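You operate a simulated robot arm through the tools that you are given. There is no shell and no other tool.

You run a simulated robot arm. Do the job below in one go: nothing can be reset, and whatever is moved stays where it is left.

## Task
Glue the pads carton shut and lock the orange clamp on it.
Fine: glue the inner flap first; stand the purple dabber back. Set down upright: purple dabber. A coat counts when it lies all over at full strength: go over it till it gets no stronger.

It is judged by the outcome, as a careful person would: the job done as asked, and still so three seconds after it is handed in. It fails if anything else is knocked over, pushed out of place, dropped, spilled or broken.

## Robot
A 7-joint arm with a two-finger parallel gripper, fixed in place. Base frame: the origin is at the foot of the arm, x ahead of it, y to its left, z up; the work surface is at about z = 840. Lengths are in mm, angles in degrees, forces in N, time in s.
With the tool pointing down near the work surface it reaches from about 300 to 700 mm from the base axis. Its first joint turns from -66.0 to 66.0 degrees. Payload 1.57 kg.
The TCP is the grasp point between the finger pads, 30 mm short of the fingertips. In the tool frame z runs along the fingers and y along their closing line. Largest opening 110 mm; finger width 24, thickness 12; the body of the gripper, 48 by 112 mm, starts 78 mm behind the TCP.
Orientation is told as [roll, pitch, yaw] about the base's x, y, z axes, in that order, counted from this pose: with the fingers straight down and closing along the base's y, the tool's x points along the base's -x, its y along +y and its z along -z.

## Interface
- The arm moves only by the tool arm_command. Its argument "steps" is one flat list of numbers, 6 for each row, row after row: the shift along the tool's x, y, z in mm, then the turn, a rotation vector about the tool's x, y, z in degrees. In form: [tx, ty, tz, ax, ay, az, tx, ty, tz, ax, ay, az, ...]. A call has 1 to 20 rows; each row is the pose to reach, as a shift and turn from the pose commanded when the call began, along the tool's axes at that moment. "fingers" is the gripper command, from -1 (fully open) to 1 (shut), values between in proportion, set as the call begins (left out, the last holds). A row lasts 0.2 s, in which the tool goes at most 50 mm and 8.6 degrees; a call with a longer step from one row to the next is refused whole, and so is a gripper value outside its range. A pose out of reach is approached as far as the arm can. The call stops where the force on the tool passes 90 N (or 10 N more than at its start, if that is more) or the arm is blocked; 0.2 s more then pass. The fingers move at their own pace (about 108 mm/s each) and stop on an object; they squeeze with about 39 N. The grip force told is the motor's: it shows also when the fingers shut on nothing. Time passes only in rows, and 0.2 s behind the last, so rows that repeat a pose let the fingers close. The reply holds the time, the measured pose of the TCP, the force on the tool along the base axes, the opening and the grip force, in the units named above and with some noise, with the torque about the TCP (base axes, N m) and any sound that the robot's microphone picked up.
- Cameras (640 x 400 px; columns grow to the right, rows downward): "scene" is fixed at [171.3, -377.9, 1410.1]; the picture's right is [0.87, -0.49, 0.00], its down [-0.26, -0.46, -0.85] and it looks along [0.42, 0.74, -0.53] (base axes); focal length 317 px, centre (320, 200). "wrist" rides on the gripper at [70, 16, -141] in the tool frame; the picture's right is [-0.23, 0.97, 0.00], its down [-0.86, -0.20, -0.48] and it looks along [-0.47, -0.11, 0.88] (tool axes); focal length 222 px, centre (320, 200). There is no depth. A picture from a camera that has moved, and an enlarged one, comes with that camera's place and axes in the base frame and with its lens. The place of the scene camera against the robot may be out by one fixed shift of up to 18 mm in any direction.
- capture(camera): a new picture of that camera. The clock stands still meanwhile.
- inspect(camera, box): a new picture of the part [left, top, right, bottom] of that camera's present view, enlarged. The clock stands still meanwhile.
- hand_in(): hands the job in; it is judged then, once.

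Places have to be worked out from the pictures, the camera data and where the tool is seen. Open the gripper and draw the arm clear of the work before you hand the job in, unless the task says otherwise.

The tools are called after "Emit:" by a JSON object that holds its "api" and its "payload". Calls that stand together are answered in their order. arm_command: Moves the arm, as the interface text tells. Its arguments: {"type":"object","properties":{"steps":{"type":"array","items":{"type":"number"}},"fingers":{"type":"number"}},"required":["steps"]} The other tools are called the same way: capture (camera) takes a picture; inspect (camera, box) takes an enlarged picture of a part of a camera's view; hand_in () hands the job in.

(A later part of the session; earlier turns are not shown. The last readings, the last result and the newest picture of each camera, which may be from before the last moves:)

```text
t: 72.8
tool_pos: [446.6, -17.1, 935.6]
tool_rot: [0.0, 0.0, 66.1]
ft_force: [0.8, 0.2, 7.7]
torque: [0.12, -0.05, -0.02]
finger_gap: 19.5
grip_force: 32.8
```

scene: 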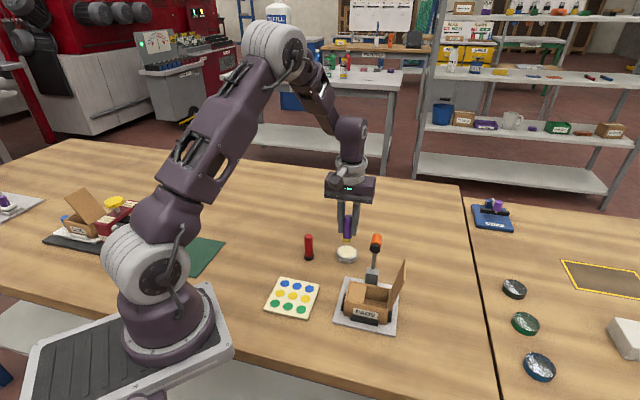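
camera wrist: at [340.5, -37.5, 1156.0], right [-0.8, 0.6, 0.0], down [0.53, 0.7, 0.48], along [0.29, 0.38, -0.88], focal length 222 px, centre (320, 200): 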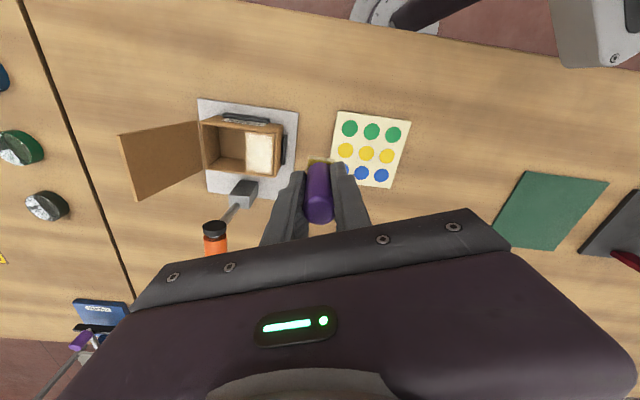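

Contact found: 7.7 N at cmd z≈935.2. I sweep out to the label edge and along it in both directions with the freshly loaded sponge.

Emit:
{"api": "arm_command", "payload": {"steps": [4.4, 1.7, 0, 0, 0, 0, 8.8, 3.4, 0, 0, 0, 0, 13.1, 5, 0, 0, 0, 0, 13.6, 5.2, 0, 0, 0, 0, 15, 1.5, 0, 0, 0, 0, 16.5, -2.3, 0, 0, 0, 0, 16.5, -2.3, 0.2, 0, 0, 0, 15, 1.5, 0.2, 0, 0, 0, 13.6, 5.2, 0.2, 0, 0, 0, 12.2, 9, 0.2, 0, 0, 0, 11.3, 11.3, 0.2, 0, 0, 0, 11.3, 11.3, 0.2, 0, 0, 0]}}

Emit:
{"api": "inspect", "payload": {"camera": "wrist", "box": [270, 120, 350, 180]}}

```text
t: 75.4
tool_pos: [431.6, -23.6, 935.0]
tool_rot: [-0.1, 0.0, 66.0]
ft_force: [12.1, -4.8, 24.2]
torque: [-0.24, -0.75, -0.01]
finger_gap: 19.3
grip_force: 33.6
```

```text
6.67 times, centred on (310, 150) of wrist
camera zoom: at [389.5, -79.4, 1076.3], right [-0.8, 0.6, 0.0], down [0.53, 0.7, 0.48], along [0.29, 0.38, -0.88], focal length 1481 px, centre (387, 533)
```

zoom: 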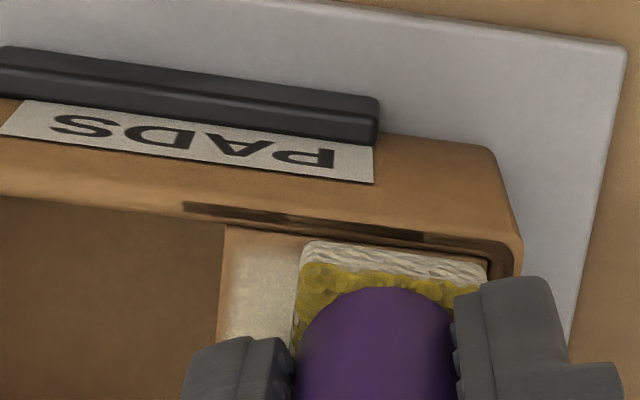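

The sponge is in the hinge/label corner with a solid press. I look very closely at the strip along the label edge it just passed.

Emit:
{"api": "inspect", "payload": {"camera": "wrist", "box": [280, 155, 310, 175]}}

```text
16.00 times, centred on (295, 165) of wrist
camera zoom: at [389.5, -79.4, 1076.3], right [-0.8, 0.6, 0.0], down [0.53, 0.7, 0.48], along [0.29, 0.38, -0.88], focal length 3554 px, centre (720, 760)
```

zoom: 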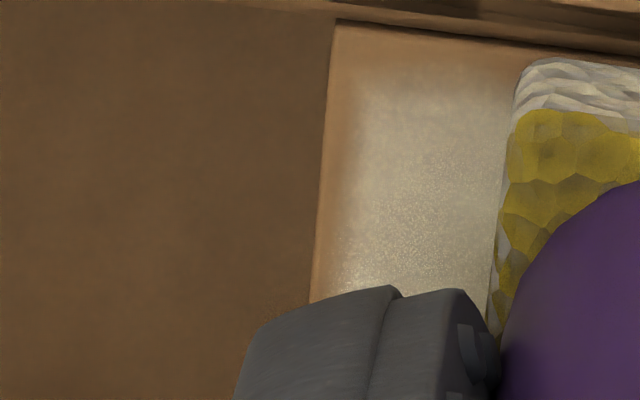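

The coat fades over the last 1–2.5 mm even where the sponge overlapped fully, so part of it may be just how it's drawn. I continue the perimeter: hinge edge to the clamp side.

Emit:
{"api": "arm_command", "payload": {"steps": [0.9, 0.3, -0.4, 0, 0, 0, -3, -1.3, -0.4, 0, 0, 0, -7, -2.8, -0.4, 0, 0, 0, -11, -4.3, -0.3, 0, 0, 0, -15, -5.9, -0.3, 0, 0, 0, -19, -7.4, -0.2, 0, 0, 0, -23, -8.9, -0.1, 0, 0, 0, -27, -10.5, 0, 0, 0, 0, -28.5, -11, 0, 0, 0, 0, -28.5, -11, 0, 0, 0, 0]}}

Emit:
{"api": "inspect", "payload": {"camera": "wrist", "box": [270, 110, 370, 180]}}

```text
t: 77.6
tool_pos: [452.2, -2.1, 935.6]
tool_rot: [0.1, 0.0, 66.0]
ft_force: [0.0, -13.6, 14.3]
torque: [-0.7, 0.12, 0.14]
finger_gap: 19.7
grip_force: 33.6
```

```text
5.71 times, centred on (320, 145) of wrist
camera zoom: at [410.7, -57.4, 1076.5], right [-0.8, 0.6, 0.0], down [0.53, 0.7, 0.48], along [0.29, 0.38, -0.88], focal length 1269 px, centre (320, 514)
```

zoom: 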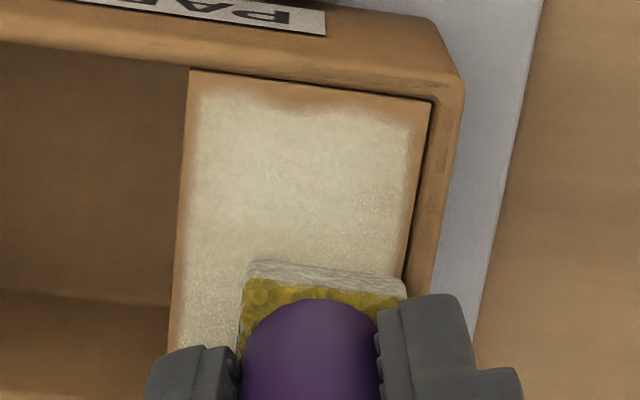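

The sponge is against the clamp-side rim (lateral 14 N). I sweep along that edge to the free edge, then along the free edge and over the middle.

Emit:
{"api": "arm_command", "payload": {"steps": [0.5, 0.2, 0, 0, 0, 0, 1.9, -3.5, 0.1, 0, 0, 0, 3.3, -7.2, 0.1, 0, 0, 0, 4.7, -10.9, 0.2, 0, 0, 0, 5.5, -13, 0.2, 0, 0, 0, 5.5, -13, 0.4, 0, 0, 0]}}

Emit:
{"api": "inspect", "payload": {"camera": "wrist", "box": [270, 110, 370, 180]}}

```text
t: 79.0
tool_pos: [462.0, -10.5, 934.4]
tool_rot: [0.0, 0.0, 66.0]
ft_force: [-1.4, 1.3, 6.9]
torque: [0.13, 0.03, 0.01]
finger_gap: 19.6
grip_force: 33.5
```

```text
5.71 times, centred on (320, 145) of wrist
camera zoom: at [420.2, -67.3, 1076.1], right [-0.8, 0.6, 0.0], down [0.53, 0.7, 0.48], along [0.29, 0.38, -0.88], focal length 1269 px, centre (320, 514)
```

zoom: 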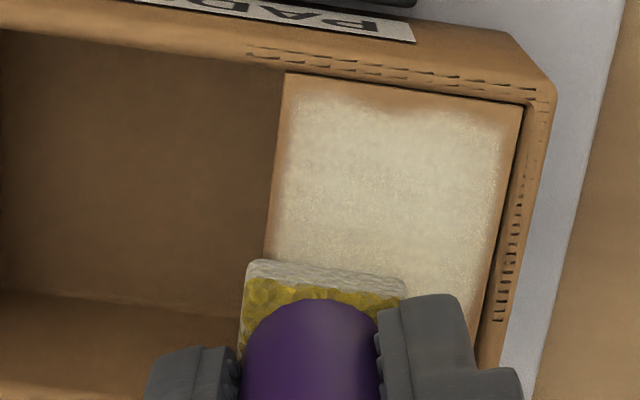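

Good contact (7 N) at the free-edge corner. Now along the free edge to the label side and back up the middle.

Emit:
{"api": "arm_command", "payload": {"steps": [0, 0, 0.2, 0, 0, 0, 4.3, 1.6, 0.2, 0, 0, 0, 8.6, 3.3, 0.2, 0, 0, 0, 12.9, 5, 0.2, 0, 0, 0, 17.2, 6.6, 0.2, 0, 0, 0, 21.5, 8.2, 0.2, 0, 0, 0, 25.8, 9.9, 0.2, 0, 0, 0, 28, 10.7, 0.3, 0, 0, 0, 28, 10.7, 0.4, 0, 0, 0, 26.5, 14.5, 0.4, 0, 0, 0, 25, 18.2, 0.4, 0, 0, 0, 23.5, 22, 0.4, 0, 0, 0, 23.5, 22, 0.3, 0, 0, 0]}}

Emit:
{"api": "inspect", "payload": {"camera": "wrist", "box": [270, 120, 350, 180]}}

```text
t: 81.8
tool_pos: [434.1, -24.9, 934.1]
tool_rot: [-0.1, 0.0, 66.1]
ft_force: [15.8, 0.8, 11.9]
torque: [0.12, -0.74, 0.16]
finger_gap: 19.8
grip_force: 33.4
```

```text
6.67 times, centred on (310, 150) of wrist
camera zoom: at [391.4, -80.5, 1075.9], right [-0.8, 0.6, 0.0], down [0.53, 0.7, 0.48], along [0.29, 0.38, -0.88], focal length 1481 px, centre (387, 533)
```

zoom: 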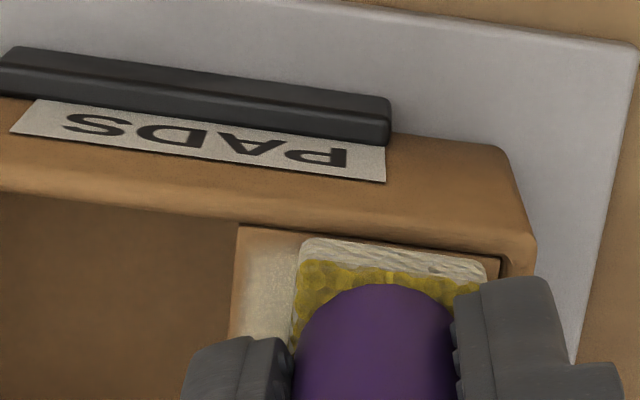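

All four edges got another pass. I lift off to compare the coat with the previous picture.

Emit:
{"api": "arm_command", "payload": {"steps": [0, 0, -20, 0, 0, 0, 0, 0, -60, 0, 0, 0, -10, 30, -80, 0, 0, 0, -18, 50, -80, 0, 0, 0, -18, 50, -80, 0, 0, 0]}}

Emit:
{"api": "inspect", "payload": {"camera": "scene", "box": [346, 278, 382, 308]}}

Emit:
{"api": "inspect", "payload": {"camera": "wrist", "box": [225, 115, 305, 175]}}

```text
t: 83.0
tool_pos: [394.3, 12.3, 1013.2]
tool_rot: [-0.1, 0.0, 66.0]
ft_force: [-0.9, 0.0, -0.4]
torque: [-0.01, 0.0, 0.0]
finger_gap: 19.5
grip_force: 33.2
```

```text
13.33 times, centred on (364, 293) of scene
camera zoom: at [171.3, -377.9, 1410.1], right [0.87, -0.49, 0.0], down [-0.26, -0.46, -0.85], along [0.42, 0.74, -0.53], focal length 4231 px, centre (-267, -1040)
```

zoom: 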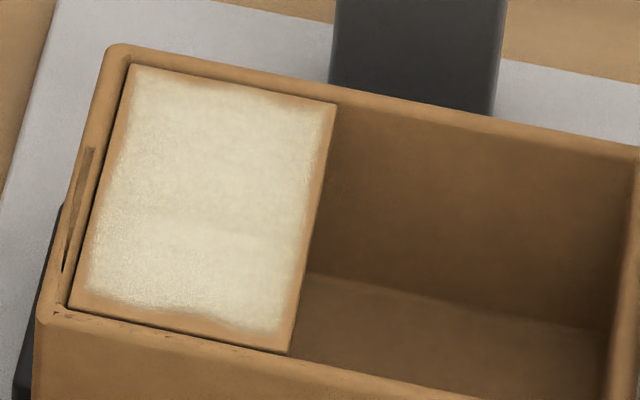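

```text
6.67 times, centred on (265, 145) of wrist
camera zoom: at [351.5, -43.2, 1153.9], right [-0.8, 0.6, 0.0], down [0.53, 0.7, 0.48], along [0.29, 0.38, -0.88], focal length 1481 px, centre (687, 567)
```

zoom: 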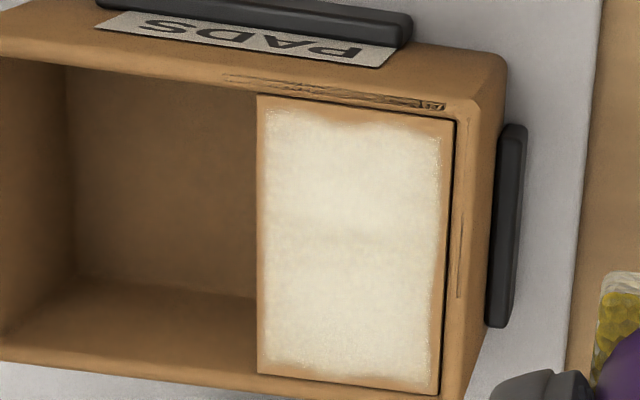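

The outline is unchanged after re-dipping, so the coat seems saturated, apart from one notch near the label edge. As a test I dab firmly exactly on that notch with dwell.

Emit:
{"api": "arm_command", "payload": {"steps": [10, -29, 0, 0, 0, 0, 22, -59, 0, 0, 0, 0, 22, -59, 40, 0, 0, 0, 22, -59, 68, 0, 0, 0, 22, -59, 77, 0, 0, 0, 22, -59, 79, 0, 0, 0, 22, -59, 80, 0, 0, 0, 22, -59, 80, 0, 0, 0]}}

Emit:
{"api": "inspect", "payload": {"camera": "wrist", "box": [280, 130, 350, 176]}}

```text
t: 84.8
tool_pos: [439.2, -31.9, 934.2]
tool_rot: [0.0, -0.1, 66.1]
ft_force: [-1.3, 0.7, 7.7]
torque: [0.05, 0.15, -0.04]
finger_gap: 19.1
grip_force: 33.3
```

```text
8.70 times, centred on (315, 153) of wrist
camera zoom: at [396.5, -88.2, 1076.1], right [-0.8, 0.6, 0.0], down [0.53, 0.7, 0.48], along [0.29, 0.38, -0.88], focal length 1932 px, centre (364, 609)
```

zoom: 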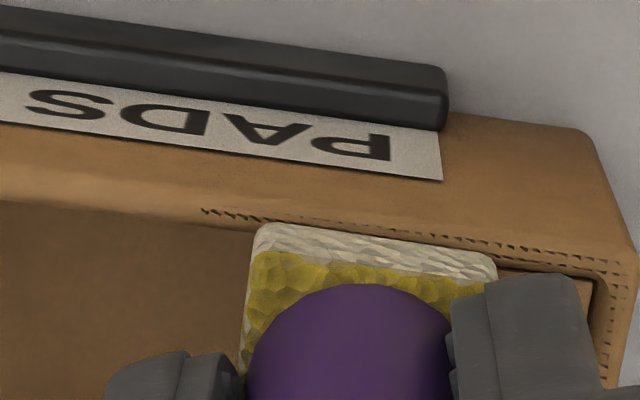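

The sponge sits right over the notch to the label edge. I press slightly and rub to and fro there.

Emit:
{"api": "arm_command", "payload": {"steps": [0, 0, 0.4, 0, 0, 0, -1.1, 2.8, 0.4, 0, 0, 0, 0, 0, 0.4, 0, 0, 0, 0.7, 0.3, 0.4, 0, 0, 0, -0.4, 3.1, 0.4, 0, 0, 0, -1.5, 5.9, 0.4, 0, 0, 0, 0.7, 0.3, 0.4, 0, 0, 0, 0.7, 0.3, 0.5, 0, 0, 0]}}

Emit:
{"api": "arm_command", "payload": {"steps": [0, 0, -20, 0, 0, 0, 0, 0, -60, 0, 0, 0, -10, 30, -80, 0, 0, 0, -22, 60, -80, 0, 0, 0, -22, 60, -80, 0, 0, 0]}}

Emit:
{"api": "inspect", "payload": {"camera": "scene", "box": [346, 278, 382, 308]}}

Emit:
{"api": "inspect", "payload": {"camera": "wrist", "box": [225, 115, 305, 175]}}

```text
t: 86.6
tool_pos: [437.9, -30.9, 933.0]
tool_rot: [0.2, 0.0, 66.1]
ft_force: [-12.0, 15.0, 38.5]
torque: [0.53, 0.68, -0.07]
finger_gap: 19.3
grip_force: 33.3
```

```text
t: 87.8
tool_pos: [392.3, 11.3, 1014.2]
tool_rot: [0.0, 0.0, 66.1]
ft_force: [0.0, -0.1, 0.4]
torque: [-0.01, 0.02, -0.02]
finger_gap: 19.7
grip_force: 33.4
```

```text
13.33 times, centred on (364, 293) of scene
camera zoom: at [171.3, -377.9, 1410.1], right [0.87, -0.49, 0.0], down [-0.26, -0.46, -0.85], along [0.42, 0.74, -0.53], focal length 4231 px, centre (-267, -1040)
```

zoom: 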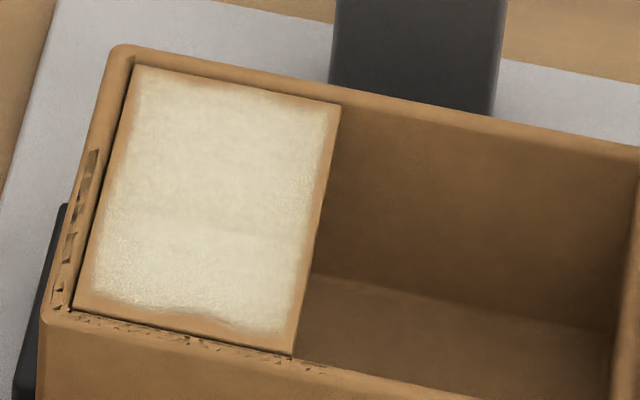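

```text
6.67 times, centred on (265, 145) of wrist
camera zoom: at [349.8, -43.5, 1155.5], right [-0.8, 0.6, 0.0], down [0.53, 0.7, 0.48], along [0.29, 0.38, -0.88], focal length 1481 px, centre (687, 567)
```

zoom: 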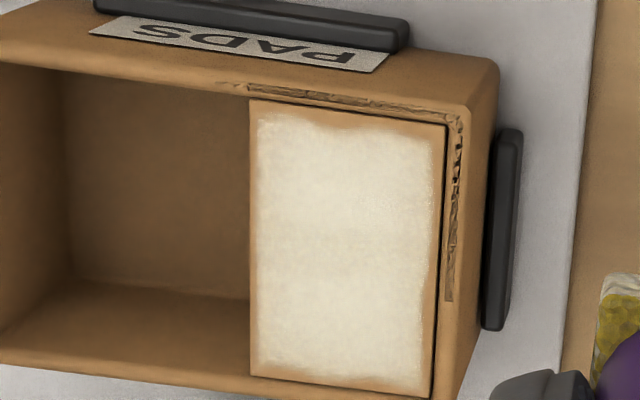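

The notch is exactly as before even after a firm full overlap, so the outline is just the drawn edge. I check the evenness of the inside at higher zoom.

Emit:
{"api": "inspect", "payload": {"camera": "wrist", "box": [250, 130, 294, 176]}}

Emit:
{"api": "inspect", "payload": {"camera": "scene", "box": [350, 280, 374, 306]}}

```text
8.70 times, centred on (272, 153) of wrist
camera zoom: at [349.8, -43.5, 1155.5], right [-0.8, 0.6, 0.0], down [0.53, 0.7, 0.48], along [0.29, 0.38, -0.88], focal length 1932 px, centre (737, 609)
```

zoom: 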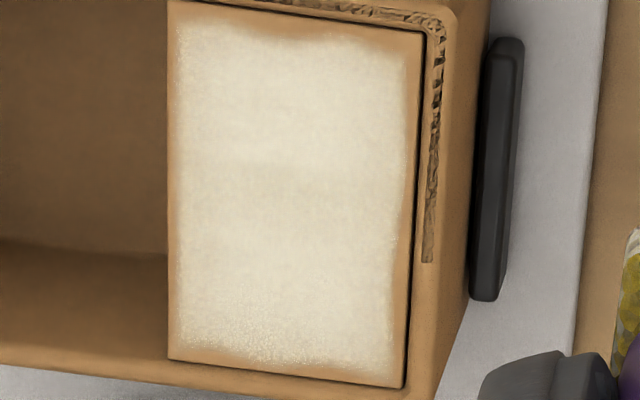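

```text
15.38 times, centred on (362, 293) of scene
camera zoom: at [171.3, -377.9, 1410.1], right [0.87, -0.49, 0.0], down [-0.26, -0.46, -0.85], along [0.42, 0.74, -0.53], focal length 4882 px, centre (-326, -1231)
```

zoom: 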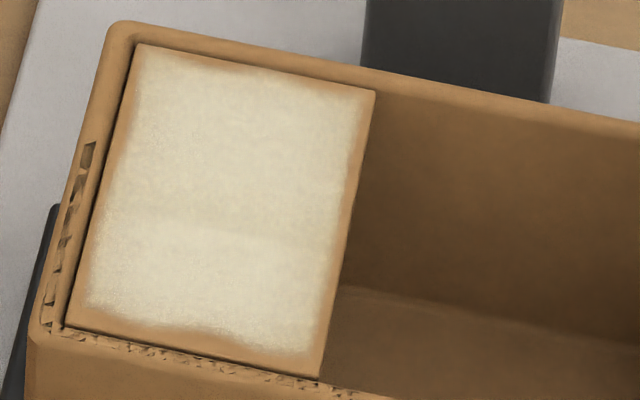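

The inside is strong and nearly even, with just a faint darker band across the middle. I make one more pass over the middle to be sure.

Emit:
{"api": "arm_command", "payload": {"steps": [0, -33, 0, 0, 0, 0, 0.1, -66.4, 0, 0, 0, 0, 0.1, -66.4, 40, 0, 0, 0, 0.1, -66.4, 68, 0, 0, 0, 0.1, -66.4, 78, 0, 0, 0, 0.1, -66.4, 79.5, 0, 0, 0, 0.1, -66.4, 80.5, 0, 0, 0, 0.1, -66.4, 80.5, 0, 0, 0]}}

Emit:
{"api": "arm_command", "payload": {"steps": [0, 0, 0.5, 0, 0, 0, 0, 0, 0.8, 0, 0, 0]}}

```text
t: 89.6
tool_pos: [453.9, -14.4, 933.2]
tool_rot: [-0.1, 0.0, 66.1]
ft_force: [-1.2, -0.5, 10.9]
torque: [0.08, -0.04, 0.03]
finger_gap: 19.4
grip_force: 33.2
```

```text
t: 90.2
tool_pos: [454.1, -15.3, 933.1]
tool_rot: [-0.1, -0.2, 66.2]
ft_force: [-2.2, 4.9, 27.0]
torque: [0.42, 0.04, 0.04]
finger_gap: 19.2
grip_force: 32.8
```

27 N; I ease up 0.4 mm and run a snake over the middle.

Emit:
{"api": "arm_command", "payload": {"steps": [4.4, 1.7, -0.4, 0, 0, 0, 8.8, 3.4, -0.4, 0, 0, 0, 13.1, 5, -0.3, 0, 0, 0, 11.6, 8.8, -0.3, 0, 0, 0, 10.2, 12.5, -0.3, 0, 0, 0, 5.8, 10.8, -0.2, 0, 0, 0, 1.4, 9.2, -0.2, 0, 0, 0, -2.9, 7.5, -0.2, 0, 0, 0, -1.4, 3.7, -0.1, 0, 0, 0, 3, 5.4, -0.1, 0, 0, 0, 7.4, 7.1, 0, 0, 0, 0, 11.7, 8.7, 0, 0, 0, 0, 7.4, 7.1, 0, 0, 0, 0, 3, 5.4, 0.1, 0, 0, 0, 3, 5.4, 0.1, 0, 0, 0]}}

Emit:
{"api": "arm_command", "payload": {"steps": [0, 0, -20, 0, 0, 0, 0, 0, -60, 0, 0, 0, 0, 30, -82, 0, 0, 0, 0, 64, -82, 0, 0, 0, 0, 64, -82, 0, 0, 0]}}

Emit:
{"api": "inspect", "payload": {"camera": "wrist", "box": [225, 115, 305, 175]}}

Emit:
{"api": "inspect", "payload": {"camera": "scene", "box": [350, 280, 374, 306]}}

```text
t: 93.4
tool_pos: [446.7, -18.3, 933.2]
tool_rot: [0.0, 0.1, 66.0]
ft_force: [-12.8, -13.4, 43.6]
torque: [-0.27, 0.44, -0.01]
finger_gap: 19.2
grip_force: 33.6
```

```text
t: 94.6
tool_pos: [388.4, 10.6, 1011.6]
tool_rot: [0.0, 0.0, 66.0]
ft_force: [-0.3, -0.3, 0.5]
torque: [0.01, 0.03, -0.03]
finger_gap: 19.4
grip_force: 32.9
```

```text
6.67 times, centred on (265, 145) of wrist
camera zoom: at [346.9, -44.5, 1153.9], right [-0.8, 0.6, 0.0], down [0.53, 0.7, 0.48], along [0.29, 0.38, -0.88], focal length 1481 px, centre (687, 567)
```

zoom: 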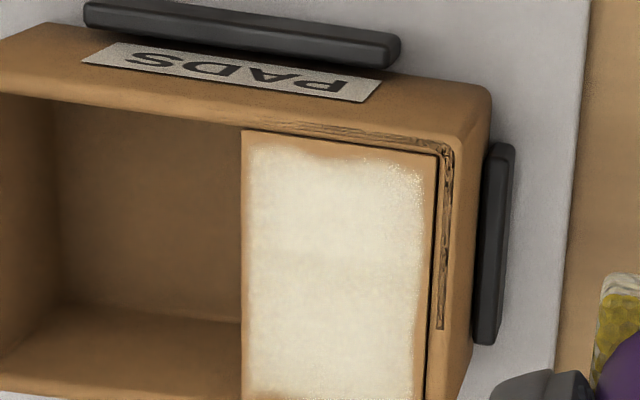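

```text
15.38 times, centred on (362, 293) of scene
camera zoom: at [171.3, -377.9, 1410.1], right [0.87, -0.49, 0.0], down [-0.26, -0.46, -0.85], along [0.42, 0.74, -0.53], focal length 4882 px, centre (-326, -1231)
```

zoom: 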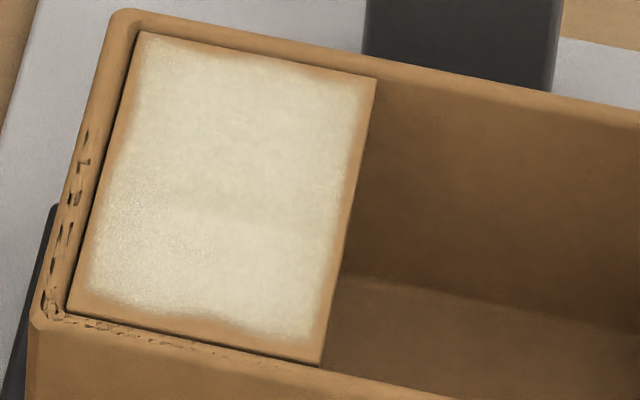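

The coat is unchanged, white all over — it gets no stronger. Now I carry the dabber back towards its original spot at (637,23), via the glue pot side so it stays clear of the clamp lever.

Emit:
{"api": "arm_command", "payload": {"steps": [-42, -19, 0, 0, 0, 0, -84, -38, 0, 0, 0, 0, -125, -57, 0, 0, 0, 0, -167, -77, 0, 0, 0, 0, -153, -113, 0, 0, 0, 0, -139, -149, 0, 0, 0, 0, -126, -186, 0, 0, 0, 0, -112.3, -221.3, 0, 0, 0, 0, -112.3, -221.3, 0, 0, 0, 0]}}

Emit:
{"api": "capture", "payload": {"camera": "wrist"}}

Emit:
{"api": "capture", "payload": {"camera": "scene"}}

```text
t: 96.6
tool_pos: [635.6, 22.8, 1014.3]
tool_rot: [0.0, 0.0, 66.1]
ft_force: [0.9, -0.2, 0.3]
torque: [0.0, 0.01, -0.03]
finger_gap: 19.5
grip_force: 33.0
```

```text
taken
camera wrist: at [593.6, -33.3, 1155.8], right [-0.8, 0.6, 0.0], down [0.53, 0.7, 0.48], along [0.29, 0.38, -0.88], focal length 222 px, centre (320, 200)
```

wrist: 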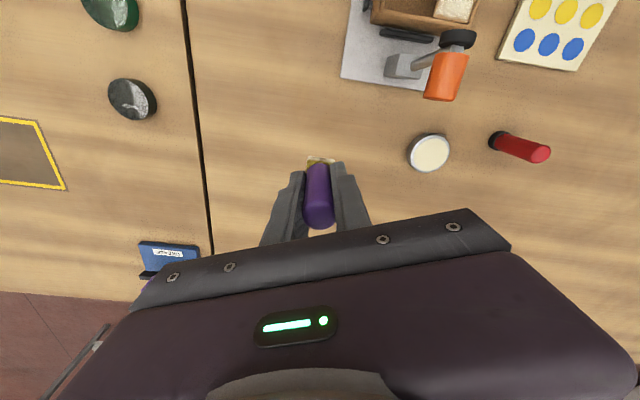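

```text
taken
```

scene: 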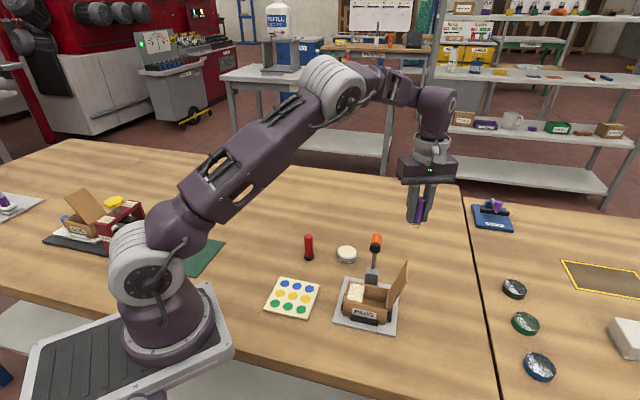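

The dabber is above its old place. I check that it hangs straight in the fingers.

Emit:
{"api": "inspect", "payload": {"camera": "scene", "box": [390, 160, 450, 240]}}

Emit:
{"api": "inspect", "payload": {"camera": "wrist", "box": [270, 140, 370, 240]}}

```text
5.00 times, centred on (420, 200) of scene
camera zoom: at [171.3, -378.0, 1410.1], right [0.87, -0.49, 0.0], down [-0.26, -0.46, -0.85], along [0.42, 0.74, -0.53], focal length 1587 px, centre (-180, 200)
```

zoom: 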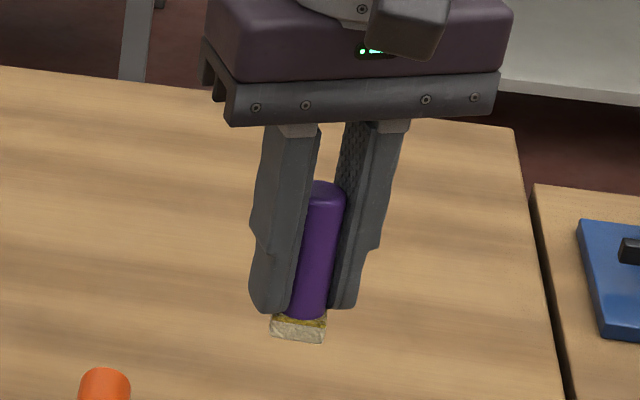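

```text
4.00 times, centred on (320, 190) of wrist
camera zoom: at [593.6, -33.3, 1155.8], right [-0.8, 0.6, 0.0], down [0.53, 0.7, 0.48], along [0.29, 0.38, -0.88], focal length 888 px, centre (320, 240)
```

zoom: 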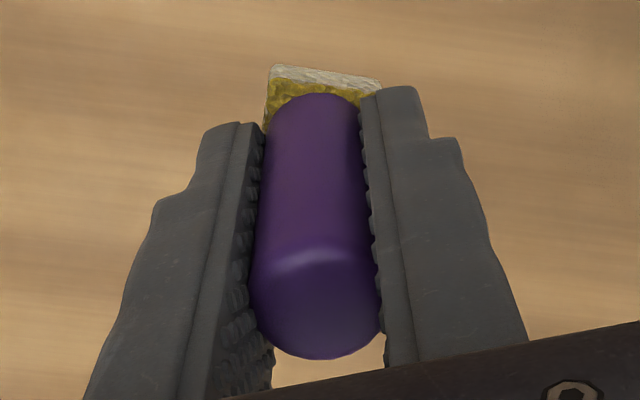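

It is straight. I lower most of the way, then creep down until it touches the table.

Emit:
{"api": "arm_command", "payload": {"steps": [0, 0, 40, 0, 0, 0, 0, 0, 80, 0, 0, 0, 0, 0, 110, 0, 0, 0, 0, 0, 124, 0, 0, 0, 0, 0, 130, 0, 0, 0, 0, 0, 130, 0, 0, 0]}}

Emit:
{"api": "arm_command", "payload": {"steps": [0, 0, 1.5, 0, 0, 0, 0, 0, 3, 0, 0, 0, 0, 0, 3, 0, 0, 0]}}

```text
t: 98.0
tool_pos: [635.9, 22.2, 883.4]
tool_rot: [0.0, 0.0, 66.0]
ft_force: [-0.4, 0.7, -1.2]
torque: [0.0, -0.04, -0.02]
finger_gap: 19.7
grip_force: 33.6
```

```text
t: 98.8
tool_pos: [636.7, 23.0, 881.4]
tool_rot: [-0.1, 0.0, 65.9]
ft_force: [-1.6, -0.1, 8.7]
torque: [0.1, 0.06, 0.02]
finger_gap: 19.3
grip_force: 33.1
```

Touching the table at 8.7 N. I ease 0.3 mm and open the fingers to let it stand.

Emit:
{"api": "arm_command", "payload": {"steps": [0, 0, -0.3, 0, 0, 0, 0, 0, -0.3, 0, 0, 0]}}

Emit:
{"api": "arm_command", "payload": {"steps": [0, 0, 0, 0, 0, 0, 0, 0, 0, 0, 0, 0, 0, 0, 0, 0, 0, 0, 0, 0, 0, 0, 0, 0], "fingers": -0.3}}

Emit:
{"api": "inspect", "payload": {"camera": "scene", "box": [370, 200, 450, 290]}}

Emit:
{"api": "capture", "payload": {"camera": "wrist"}}

```text
t: 99.4
tool_pos: [636.0, 22.4, 883.0]
tool_rot: [-0.1, 0.0, 66.1]
ft_force: [0.3, -1.6, 9.1]
torque: [0.08, -0.03, 0.0]
finger_gap: 19.7
grip_force: 33.0
```

```text
t: 100.4
tool_pos: [634.9, 23.9, 881.3]
tool_rot: [0.0, -0.1, 65.9]
ft_force: [-0.2, 0.5, 0.1]
torque: [0.01, 0.02, -0.01]
finger_gap: 71.6
grip_force: 0.1
```

```text
4.44 times, centred on (410, 245) of scene
camera zoom: at [171.3, -377.9, 1410.1], right [0.87, -0.49, 0.0], down [-0.26, -0.46, -0.85], along [0.42, 0.74, -0.53], focal length 1410 px, centre (-80, 0)
```

zoom: 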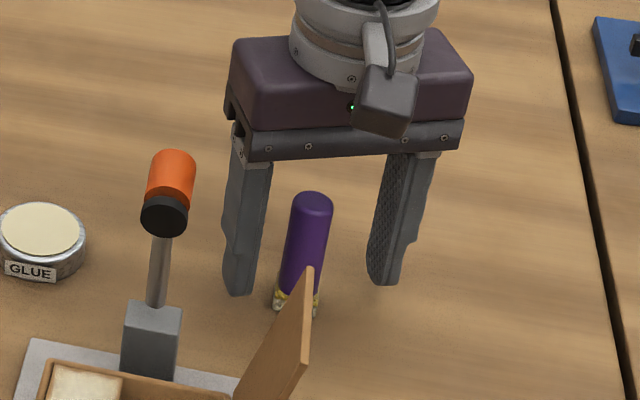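

```text
taken
camera wrist: at [593.9, -32.5, 1023.3], right [-0.8, 0.6, 0.0], down [0.53, 0.7, 0.48], along [0.29, 0.38, -0.88], focal length 222 px, centre (320, 200)
```

wrist: 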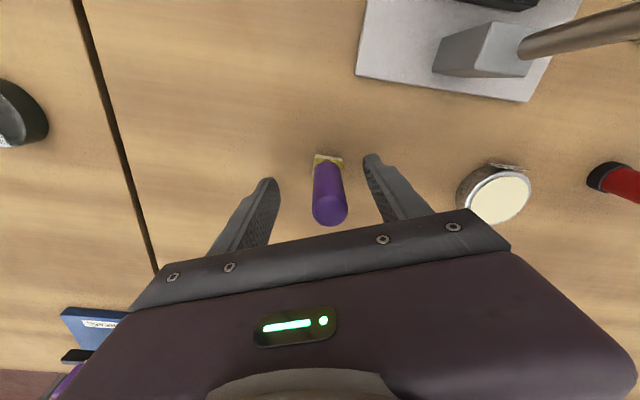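

The dabber stands upright on its spot. I lift straight up with open fingers.

Emit:
{"api": "arm_command", "payload": {"steps": [0, 0, -25, 0, 0, 0, 0, 0, -60, 0, 0, 0, 0, 0, -105, 0, 0, 0, 0, 0, -150, 0, 0, 0, 0, 0, -150, 0, 0, 0]}}

Emit:
{"api": "capture", "payload": {"camera": "wrist"}}

Emit:
{"api": "inspect", "payload": {"camera": "scene", "box": [330, 220, 430, 330]}}

```text
t: 101.6
tool_pos: [636.9, 23.2, 1032.1]
tool_rot: [0.0, 0.0, 66.1]
ft_force: [-0.3, 0.9, -0.3]
torque: [-0.02, 0.0, 0.02]
finger_gap: 71.9
grip_force: 0.2
```

```text
taken
camera wrist: at [594.7, -32.2, 1174.2], right [-0.8, 0.6, 0.0], down [0.53, 0.7, 0.48], along [0.29, 0.38, -0.88], focal length 222 px, centre (320, 200)
```

wrist: 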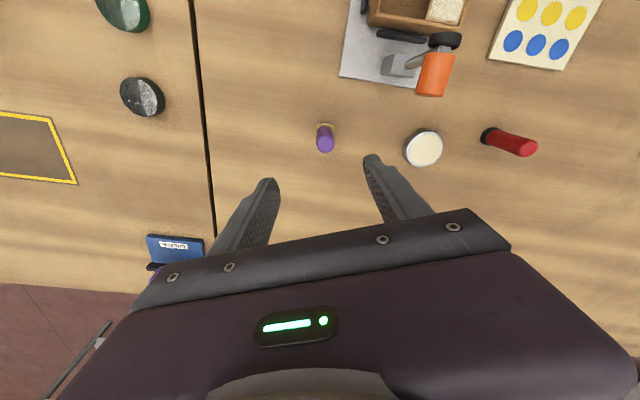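

```text
3.64 times, centred on (380, 275) of scene
camera zoom: at [171.3, -377.9, 1410.1], right [0.87, -0.49, 0.0], down [-0.26, -0.46, -0.85], along [0.42, 0.74, -0.53], focal length 1154 px, centre (102, -73)
```

zoom: 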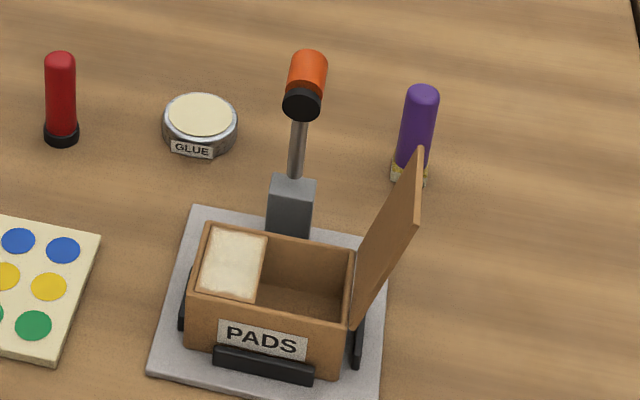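

Dabber upright, nothing disturbed. Next the outer flap: its free edge should be near (510,-79,979). I shut the fingers, turn back to 45° and move to the outer side of that flap, about (532,-100), still high.

Emit:
{"api": "arm_command", "payload": {"steps": [39, 11.4, 0, 0, 0, 5, 78, 22.7, 0, 0, 0, 10, 116, 34, 0, 0, 0, 16, 155, 45.4, 0, 0, 0, 21, 155, 45.4, 0, 0, 0, 21], "fingers": 1}}

Emit:
{"api": "capture", "payload": {"camera": "wrist"}}

Emit:
{"api": "capture", "payload": {"camera": "scene"}}

```text
t: 102.8
tool_pos: [530.8, -102.6, 1030.6]
tool_rot: [0.0, -0.1, 45.0]
ft_force: [0.3, -0.2, -0.5]
torque: [0.01, 0.0, 0.0]
finger_gap: 0.2
grip_force: 21.5
```

```text
taken
camera wrist: at [471.0, -139.1, 1173.0], right [-0.53, 0.85, 0.0], down [0.75, 0.46, 0.48], along [0.41, 0.25, -0.88], focal length 222 px, centre (320, 200)
```

wrist: 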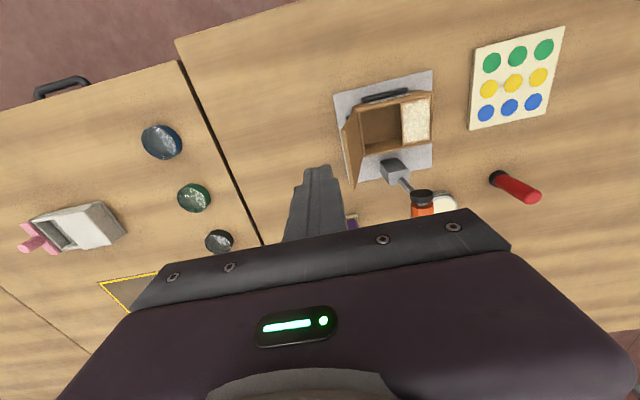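

```text
taken
```

scene: 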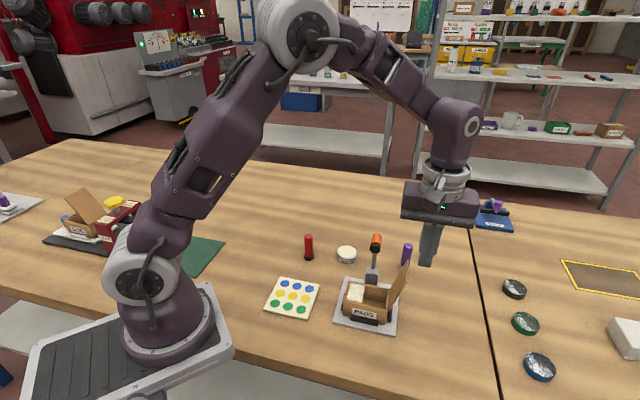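

The outer flap is seen edge-on just beside the closed fingers. I enlarge to place its free edge.

Emit:
{"api": "inspect", "payload": {"camera": "wrist", "box": [290, 80, 450, 210]}}

Emit:
{"api": "inspect", "payload": {"camera": "scene", "box": [340, 200, 460, 330]}}

```text
3.08 times, centred on (370, 145) of wrist
camera zoom: at [471.0, -139.1, 1173.0], right [-0.53, 0.85, 0.0], down [0.75, 0.46, 0.48], along [0.41, 0.25, -0.88], focal length 684 px, centre (166, 369)
```

zoom: 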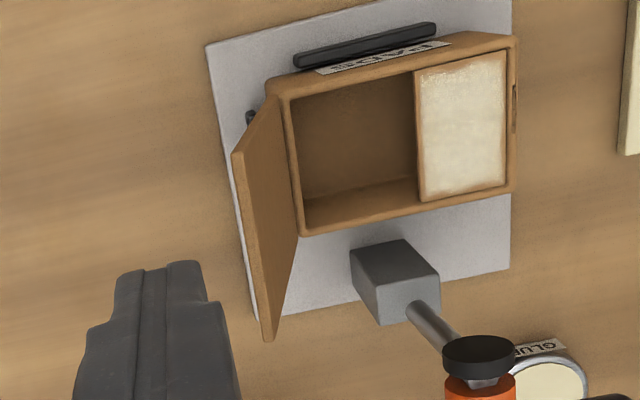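

```text
3.08 times, centred on (400, 265) of scene
camera zoom: at [171.3, -378.0, 1410.1], right [0.87, -0.49, 0.0], down [-0.26, -0.46, -0.85], along [0.42, 0.74, -0.53], focal length 976 px, centre (74, 0)
```

zoom: 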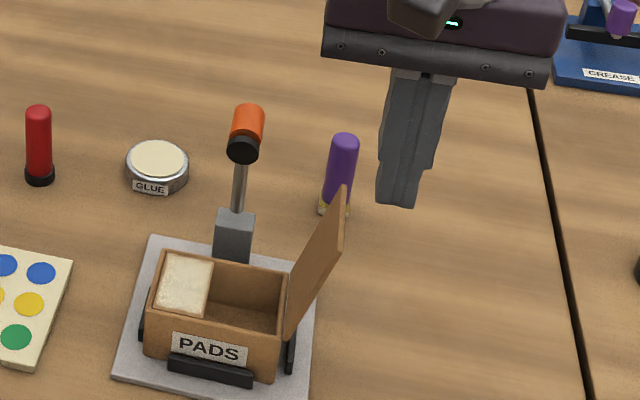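

Free edge is at roughly a=69 mm from the box centre, the finger's face 14 mm further out. I descend beside it to tip height ≈938.

Emit:
{"api": "arm_command", "payload": {"steps": [0, 0, 20, 0, 0, 0, 0, 0, 42, 0, 0, 0, 0, 0, 62, 0, 0, 0, 0, 0, 62, 0, 0, 0]}}

Emit:
{"api": "inspect", "payload": {"camera": "wrist", "box": [270, 80, 470, 230]}}

Emit:
{"api": "inspect", "payload": {"camera": "scene", "box": [340, 200, 460, 330]}}

```text
t: 103.8
tool_pos: [533.3, -100.0, 968.1]
tool_rot: [0.0, -0.1, 45.0]
ft_force: [-0.3, 0.4, -0.2]
torque: [0.0, 0.04, 0.03]
finger_gap: 0.0
grip_force: 21.2
```

```text
2.67 times, centred on (370, 155) of wrist
camera zoom: at [472.4, -137.4, 1110.3], right [-0.53, 0.85, 0.0], down [0.75, 0.46, 0.48], along [0.41, 0.25, -0.88], focal length 592 px, centre (187, 320)
```

zoom: 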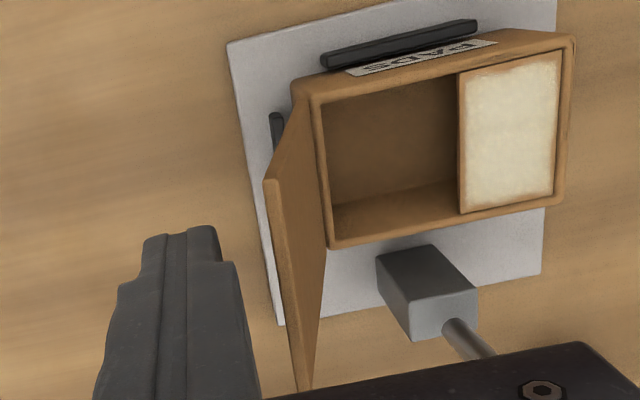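

```text
3.08 times, centred on (400, 265) of scene
camera zoom: at [171.3, -377.9, 1410.1], right [0.87, -0.49, 0.0], down [-0.26, -0.46, -0.85], along [0.42, 0.74, -0.53], focal length 976 px, centre (74, 0)
```

zoom: 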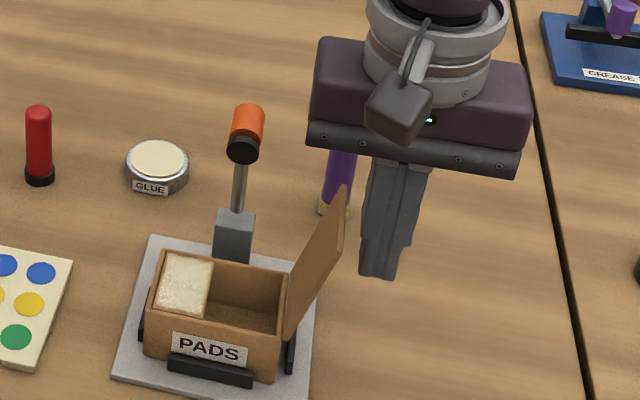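

The fingers stand clear on the outer side of the flap, tips lower than its free edge. I push slowly toward the box (tool +y) to start swinging it.

Emit:
{"api": "arm_command", "payload": {"steps": [0, 7, 0, 0, 0, 0, 0, 14, 0, 0, 0, 0, 0, 20, 0, 0, 0, 0, 0, 26, 0, 0, 0, 0, 0, 32, 0, 0, 0, 0, 0, 32, 0, 0, 0, 0]}}

Emit:
{"api": "inspect", "payload": {"camera": "scene", "box": [340, 220, 440, 330]}}

```text
t: 105.2
tool_pos: [509.3, -78.5, 969.1]
tool_rot: [0.0, -0.1, 45.0]
ft_force: [-0.3, 0.9, -0.4]
torque: [-0.03, -0.01, 0.0]
finger_gap: 0.2
grip_force: 21.2
```

```text
3.64 times, centred on (390, 275) of scene
camera zoom: at [171.3, -377.9, 1410.1], right [0.87, -0.49, 0.0], down [-0.26, -0.46, -0.85], along [0.42, 0.74, -0.53], focal length 1154 px, centre (66, -73)
```

zoom: 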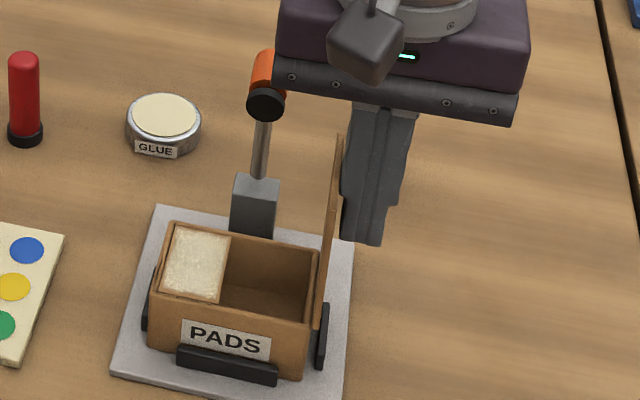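

The flap swings easily and is nearly upright. I keep pushing it over.

Emit:
{"api": "arm_command", "payload": {"steps": [0, 8, 0, 0, 0, 0, 0, 16, 0, 0, 0, 0, 0, 24, 0, 0, 0, 0, 0, 32, 0, 0, 0, 0, 0, 40, 0, 0, 0, 0, 0, 40, 0, 0, 0, 0]}}

Emit:
{"api": "inspect", "payload": {"camera": "scene", "box": [340, 220, 440, 330]}}

```text
t: 106.6
tool_pos: [482.0, -49.6, 969.3]
tool_rot: [-0.1, 0.1, 45.0]
ft_force: [-0.4, -0.4, -0.4]
torque: [-0.03, 0.02, -0.01]
finger_gap: 0.1
grip_force: 20.8
```

```text
3.64 times, centred on (390, 275) of scene
camera zoom: at [171.3, -377.9, 1410.1], right [0.87, -0.49, 0.0], down [-0.26, -0.46, -0.85], along [0.42, 0.74, -0.53], focal length 1154 px, centre (66, -73)
```

zoom: 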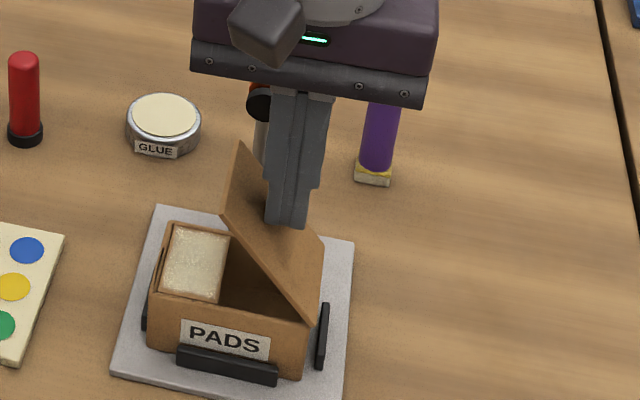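

The flap leans over at ~50°. I continue inward and begin to push it down.

Emit:
{"api": "arm_command", "payload": {"steps": [0, 8, 0, 0, 0, 0, 0, 16, 4, 0, 0, 0, 0, 20, 11, 0, 0, 0, 0, 23, 18, 0, 0, 0, 0, 25, 25, 0, 0, 0, 0, 26, 31, 0, 0, 0, 0, 26, 31, 0, 0, 0]}}

Emit:
{"api": "inspect", "payload": {"camera": "scene", "box": [340, 220, 440, 330]}}

```text
t: 108.2
tool_pos: [463.6, -31.1, 938.4]
tool_rot: [0.0, 0.1, 45.1]
ft_force: [0.7, -0.1, -0.4]
torque: [0.01, 0.01, 0.03]
finger_gap: 0.0
grip_force: 20.7
```

```text
3.64 times, centred on (390, 275) of scene
camera zoom: at [171.3, -377.9, 1410.1], right [0.87, -0.49, 0.0], down [-0.26, -0.46, -0.85], along [0.42, 0.74, -0.53], focal length 1154 px, centre (66, -73)
```

zoom: 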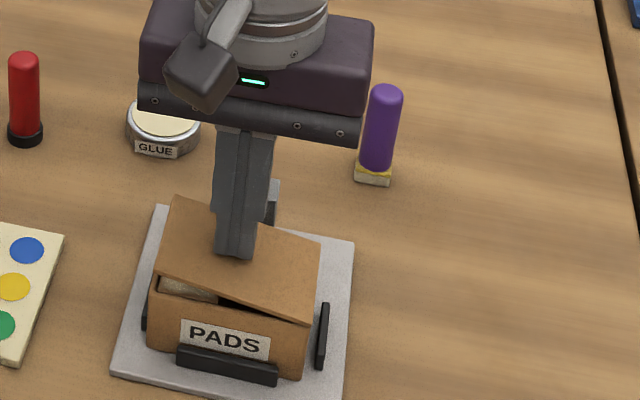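

Flap is nearly closed (~12° open). I move a bit further toward its free end and press down in steps until it seats.

Emit:
{"api": "arm_command", "payload": {"steps": [0, 6, 2, 0, 0, 0, 0, 12, 4, 0, 0, 0, 0, 16, 6, 0, 0, 0, 0, 18, 8, 0, 0, 0, 0, 18, 8, 0, 0, 0]}}

Emit:
{"api": "inspect", "payload": {"camera": "scene", "box": [340, 220, 440, 330]}}

```text
t: 109.4
tool_pos: [450.3, -17.3, 930.1]
tool_rot: [0.0, 0.0, 44.9]
ft_force: [-0.3, 0.3, -0.2]
torque: [0.02, -0.02, 0.02]
finger_gap: 0.2
grip_force: 21.3
```

```text
3.64 times, centred on (390, 275) of scene
camera zoom: at [171.3, -377.9, 1410.1], right [0.87, -0.49, 0.0], down [-0.26, -0.46, -0.85], along [0.42, 0.74, -0.53], focal length 1154 px, centre (66, -73)
```

zoom: 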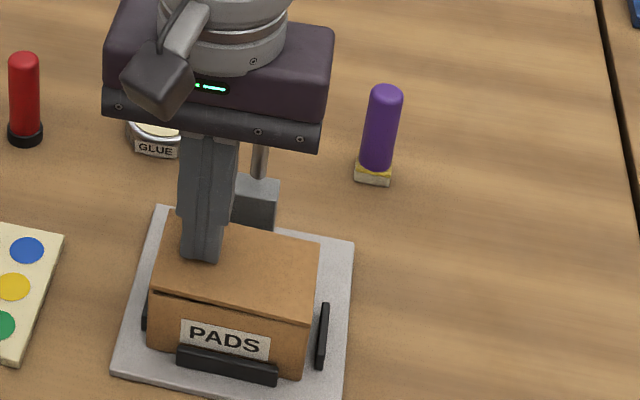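

Nearly flat now. I press down further in small steps until it seats with a firm force.

Emit:
{"api": "arm_command", "payload": {"steps": [0, 0, 1, 0, 0, 0, 0, 0, 2, 0, 0, 0, 0, 0, 2, 0, 0, 0]}}

Emit:
{"api": "arm_command", "payload": {"steps": [0, 0, 0.6, 0, 0, 0, 0, 0, 1.2, 0, 0, 0, 0, 0, 1.2, 0, 0, 0]}}

```text
t: 110.2
tool_pos: [449.8, -18.4, 928.3]
tool_rot: [0.0, -0.1, 45.1]
ft_force: [0.2, 1.3, 0.3]
torque: [0.0, 0.0, -0.02]
finger_gap: 0.0
grip_force: 20.9
```

```text
t: 111.0
tool_pos: [450.5, -18.9, 928.4]
tool_rot: [0.0, 0.0, 45.0]
ft_force: [-0.4, -0.2, -0.1]
torque: [0.02, -0.02, -0.01]
finger_gap: 0.0
grip_force: 21.0
```

Still no force (tip ≈897.5). I go on a little lower.

Emit:
{"api": "arm_command", "payload": {"steps": [0, 0, 0.7, 0, 0, 0, 0, 0, 1.4, 0, 0, 0, 0, 0, 1.4, 0, 0, 0]}}

Emit:
{"api": "inspect", "payload": {"camera": "scene", "box": [345, 260, 405, 325]}}

```text
t: 111.8
tool_pos: [450.6, -18.2, 927.0]
tool_rot: [0.0, 0.0, 45.0]
ft_force: [-1.1, -1.0, 10.1]
torque: [-0.06, 0.06, -0.05]
finger_gap: 0.0
grip_force: 21.3
```

```text
6.15 times, centred on (375, 292) of scene
camera zoom: at [171.1, -378.0, 1410.1], right [0.87, -0.49, 0.0], down [-0.26, -0.46, -0.85], along [0.42, 0.74, -0.53], focal length 1953 px, centre (-18, -369)
```

zoom: 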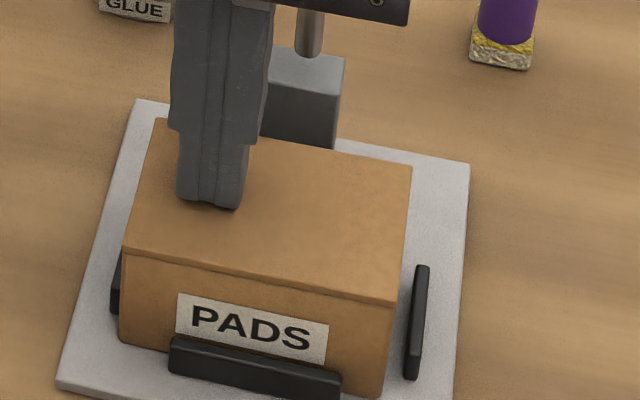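

The lid is flat with 10 N. I press slightly more and hold for a bit to set the glue, then look.

Emit:
{"api": "arm_command", "payload": {"steps": [0, 0, 0.5, 0, 0, 0, 0, 0, 0.5, 0, 0, 0, 0, 0, 0.5, 0, 0, 0, 0, 0, 0.5, 0, 0, 0, 0, 0, 0.5, 0, 0, 0, 0, 0, 0.5, 0, 0, 0, 0, 0, 0.5, 0, 0, 0, 0, 0, 0.5, 0, 0, 0, 0, 0, 0.5, 0, 0, 0, 0, 0, 0.5, 0, 0, 0]}}

Emit:
{"api": "arm_command", "payload": {"steps": [0, 0, -5, 0, 0, 0, 0, 0, -25, 0, 0, 0, 0, 0, -60, 0, 0, 0, 0, 0, -90, 0, 0, 0, 0, 0, -90, 0, 0, 0]}}

Emit:
{"api": "inspect", "payload": {"camera": "scene", "box": [340, 230, 420, 330]}}

Emit:
{"api": "capture", "payload": {"camera": "wrist"}}

```text
t: 114.0
tool_pos: [451.0, -17.4, 924.9]
tool_rot: [0.1, 0.0, 45.1]
ft_force: [-0.3, -1.5, 14.6]
torque: [-0.04, -0.02, -0.03]
finger_gap: 0.0
grip_force: 21.1
```

```text
t: 115.2
tool_pos: [449.5, -17.4, 1015.2]
tool_rot: [0.0, 0.0, 45.1]
ft_force: [-1.0, 0.6, -0.3]
torque: [0.01, 0.03, -0.03]
finger_gap: 0.0
grip_force: 21.4
```

```text
4.00 times, centred on (380, 280) of scene
camera zoom: at [171.3, -377.9, 1410.1], right [0.87, -0.49, 0.0], down [-0.26, -0.46, -0.85], along [0.42, 0.74, -0.53], focal length 1269 px, centre (80, -120)
```

zoom: 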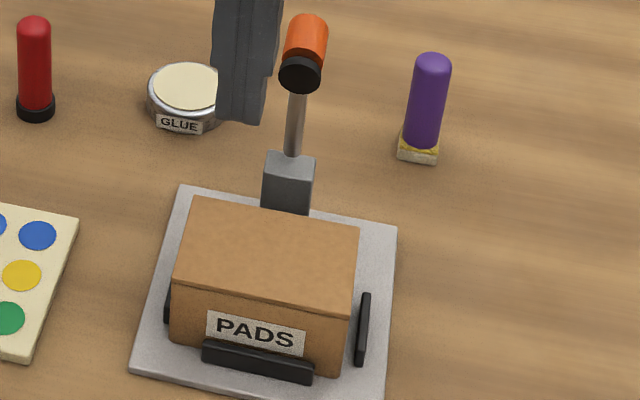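

```text
taken
camera wrist: at [390.8, -53.9, 1156.4], right [-0.53, 0.85, 0.0], down [0.75, 0.46, 0.48], along [0.41, 0.25, -0.88], focal length 222 px, centre (320, 200)
```

wrist: 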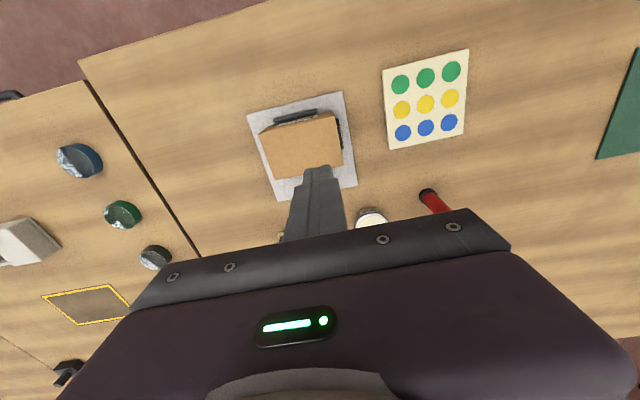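

The lid lies flat and stays closed. Now the clamp: its upright lever has the orange handle from about (512,12) to (531,30) at z≈976. I raise the closed fingers and move over to its far side, near (548,48).

Emit:
{"api": "arm_command", "payload": {"steps": [0, 0, -40, 0, 0, 0, 0, 0, -55, 0, 0, 0, -40, -8, -55, 0, 0, 0, -80, -16, -55, 0, 0, 0, -116.3, -22.7, -55, 0, 0, 0, -116.3, -22.7, -55, 0, 0, 0], "fingers": 1}}

Emit:
{"api": "capture", "payload": {"camera": "wrist"}}

Emit:
{"api": "inspect", "payload": {"camera": "scene", "box": [330, 190, 430, 320]}}

```text
t: 116.6
tool_pos: [549.8, 47.1, 1070.4]
tool_rot: [0.0, 0.1, 45.1]
ft_force: [0.4, 0.4, -0.4]
torque: [-0.02, -0.02, -0.03]
finger_gap: 0.0
grip_force: 21.8
```

```text
taken
camera wrist: at [490.9, 11.2, 1212.7], right [-0.53, 0.85, 0.0], down [0.75, 0.46, 0.48], along [0.41, 0.25, -0.88], focal length 222 px, centre (320, 200)
```

wrist: 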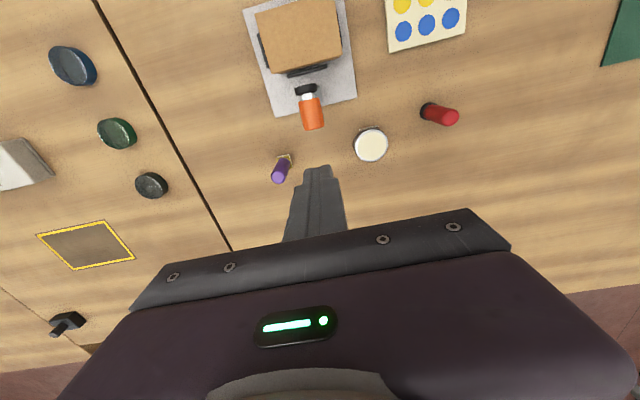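

```text
3.08 times, centred on (380, 255) of scene
camera zoom: at [171.3, -377.9, 1410.1], right [0.87, -0.49, 0.0], down [-0.26, -0.46, -0.85], along [0.42, 0.74, -0.53], focal length 976 px, centre (135, 31)
```

zoom: 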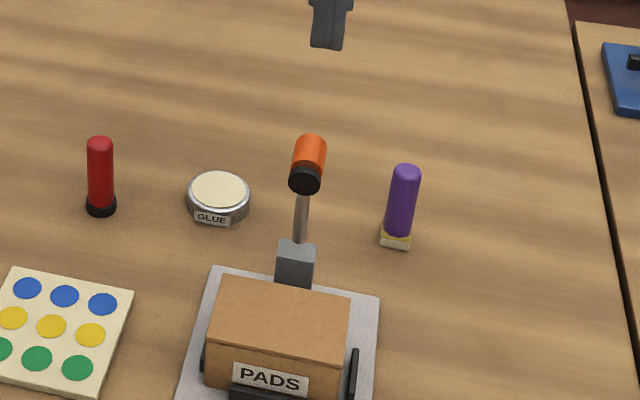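

I enlarge the handle from this side to confirm where its end lies relative to the fingers.

Emit:
{"api": "inspect", "payload": {"camera": "wrist", "box": [260, 60, 360, 190]}}

```text
3.08 times, centred on (310, 125) of wrist
camera zoom: at [490.9, 11.2, 1212.7], right [-0.53, 0.85, 0.0], down [0.75, 0.46, 0.48], along [0.41, 0.25, -0.88], focal length 684 px, centre (351, 431)
```

zoom: 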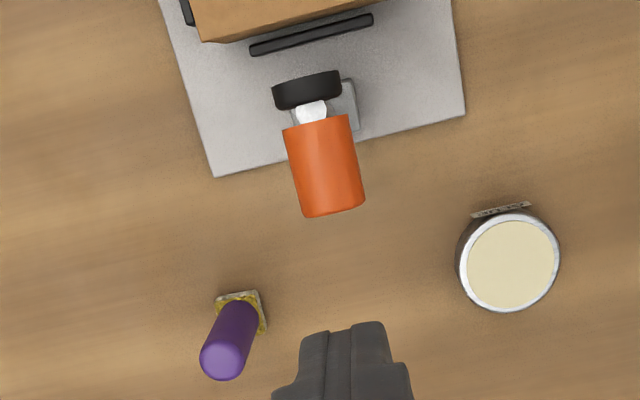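

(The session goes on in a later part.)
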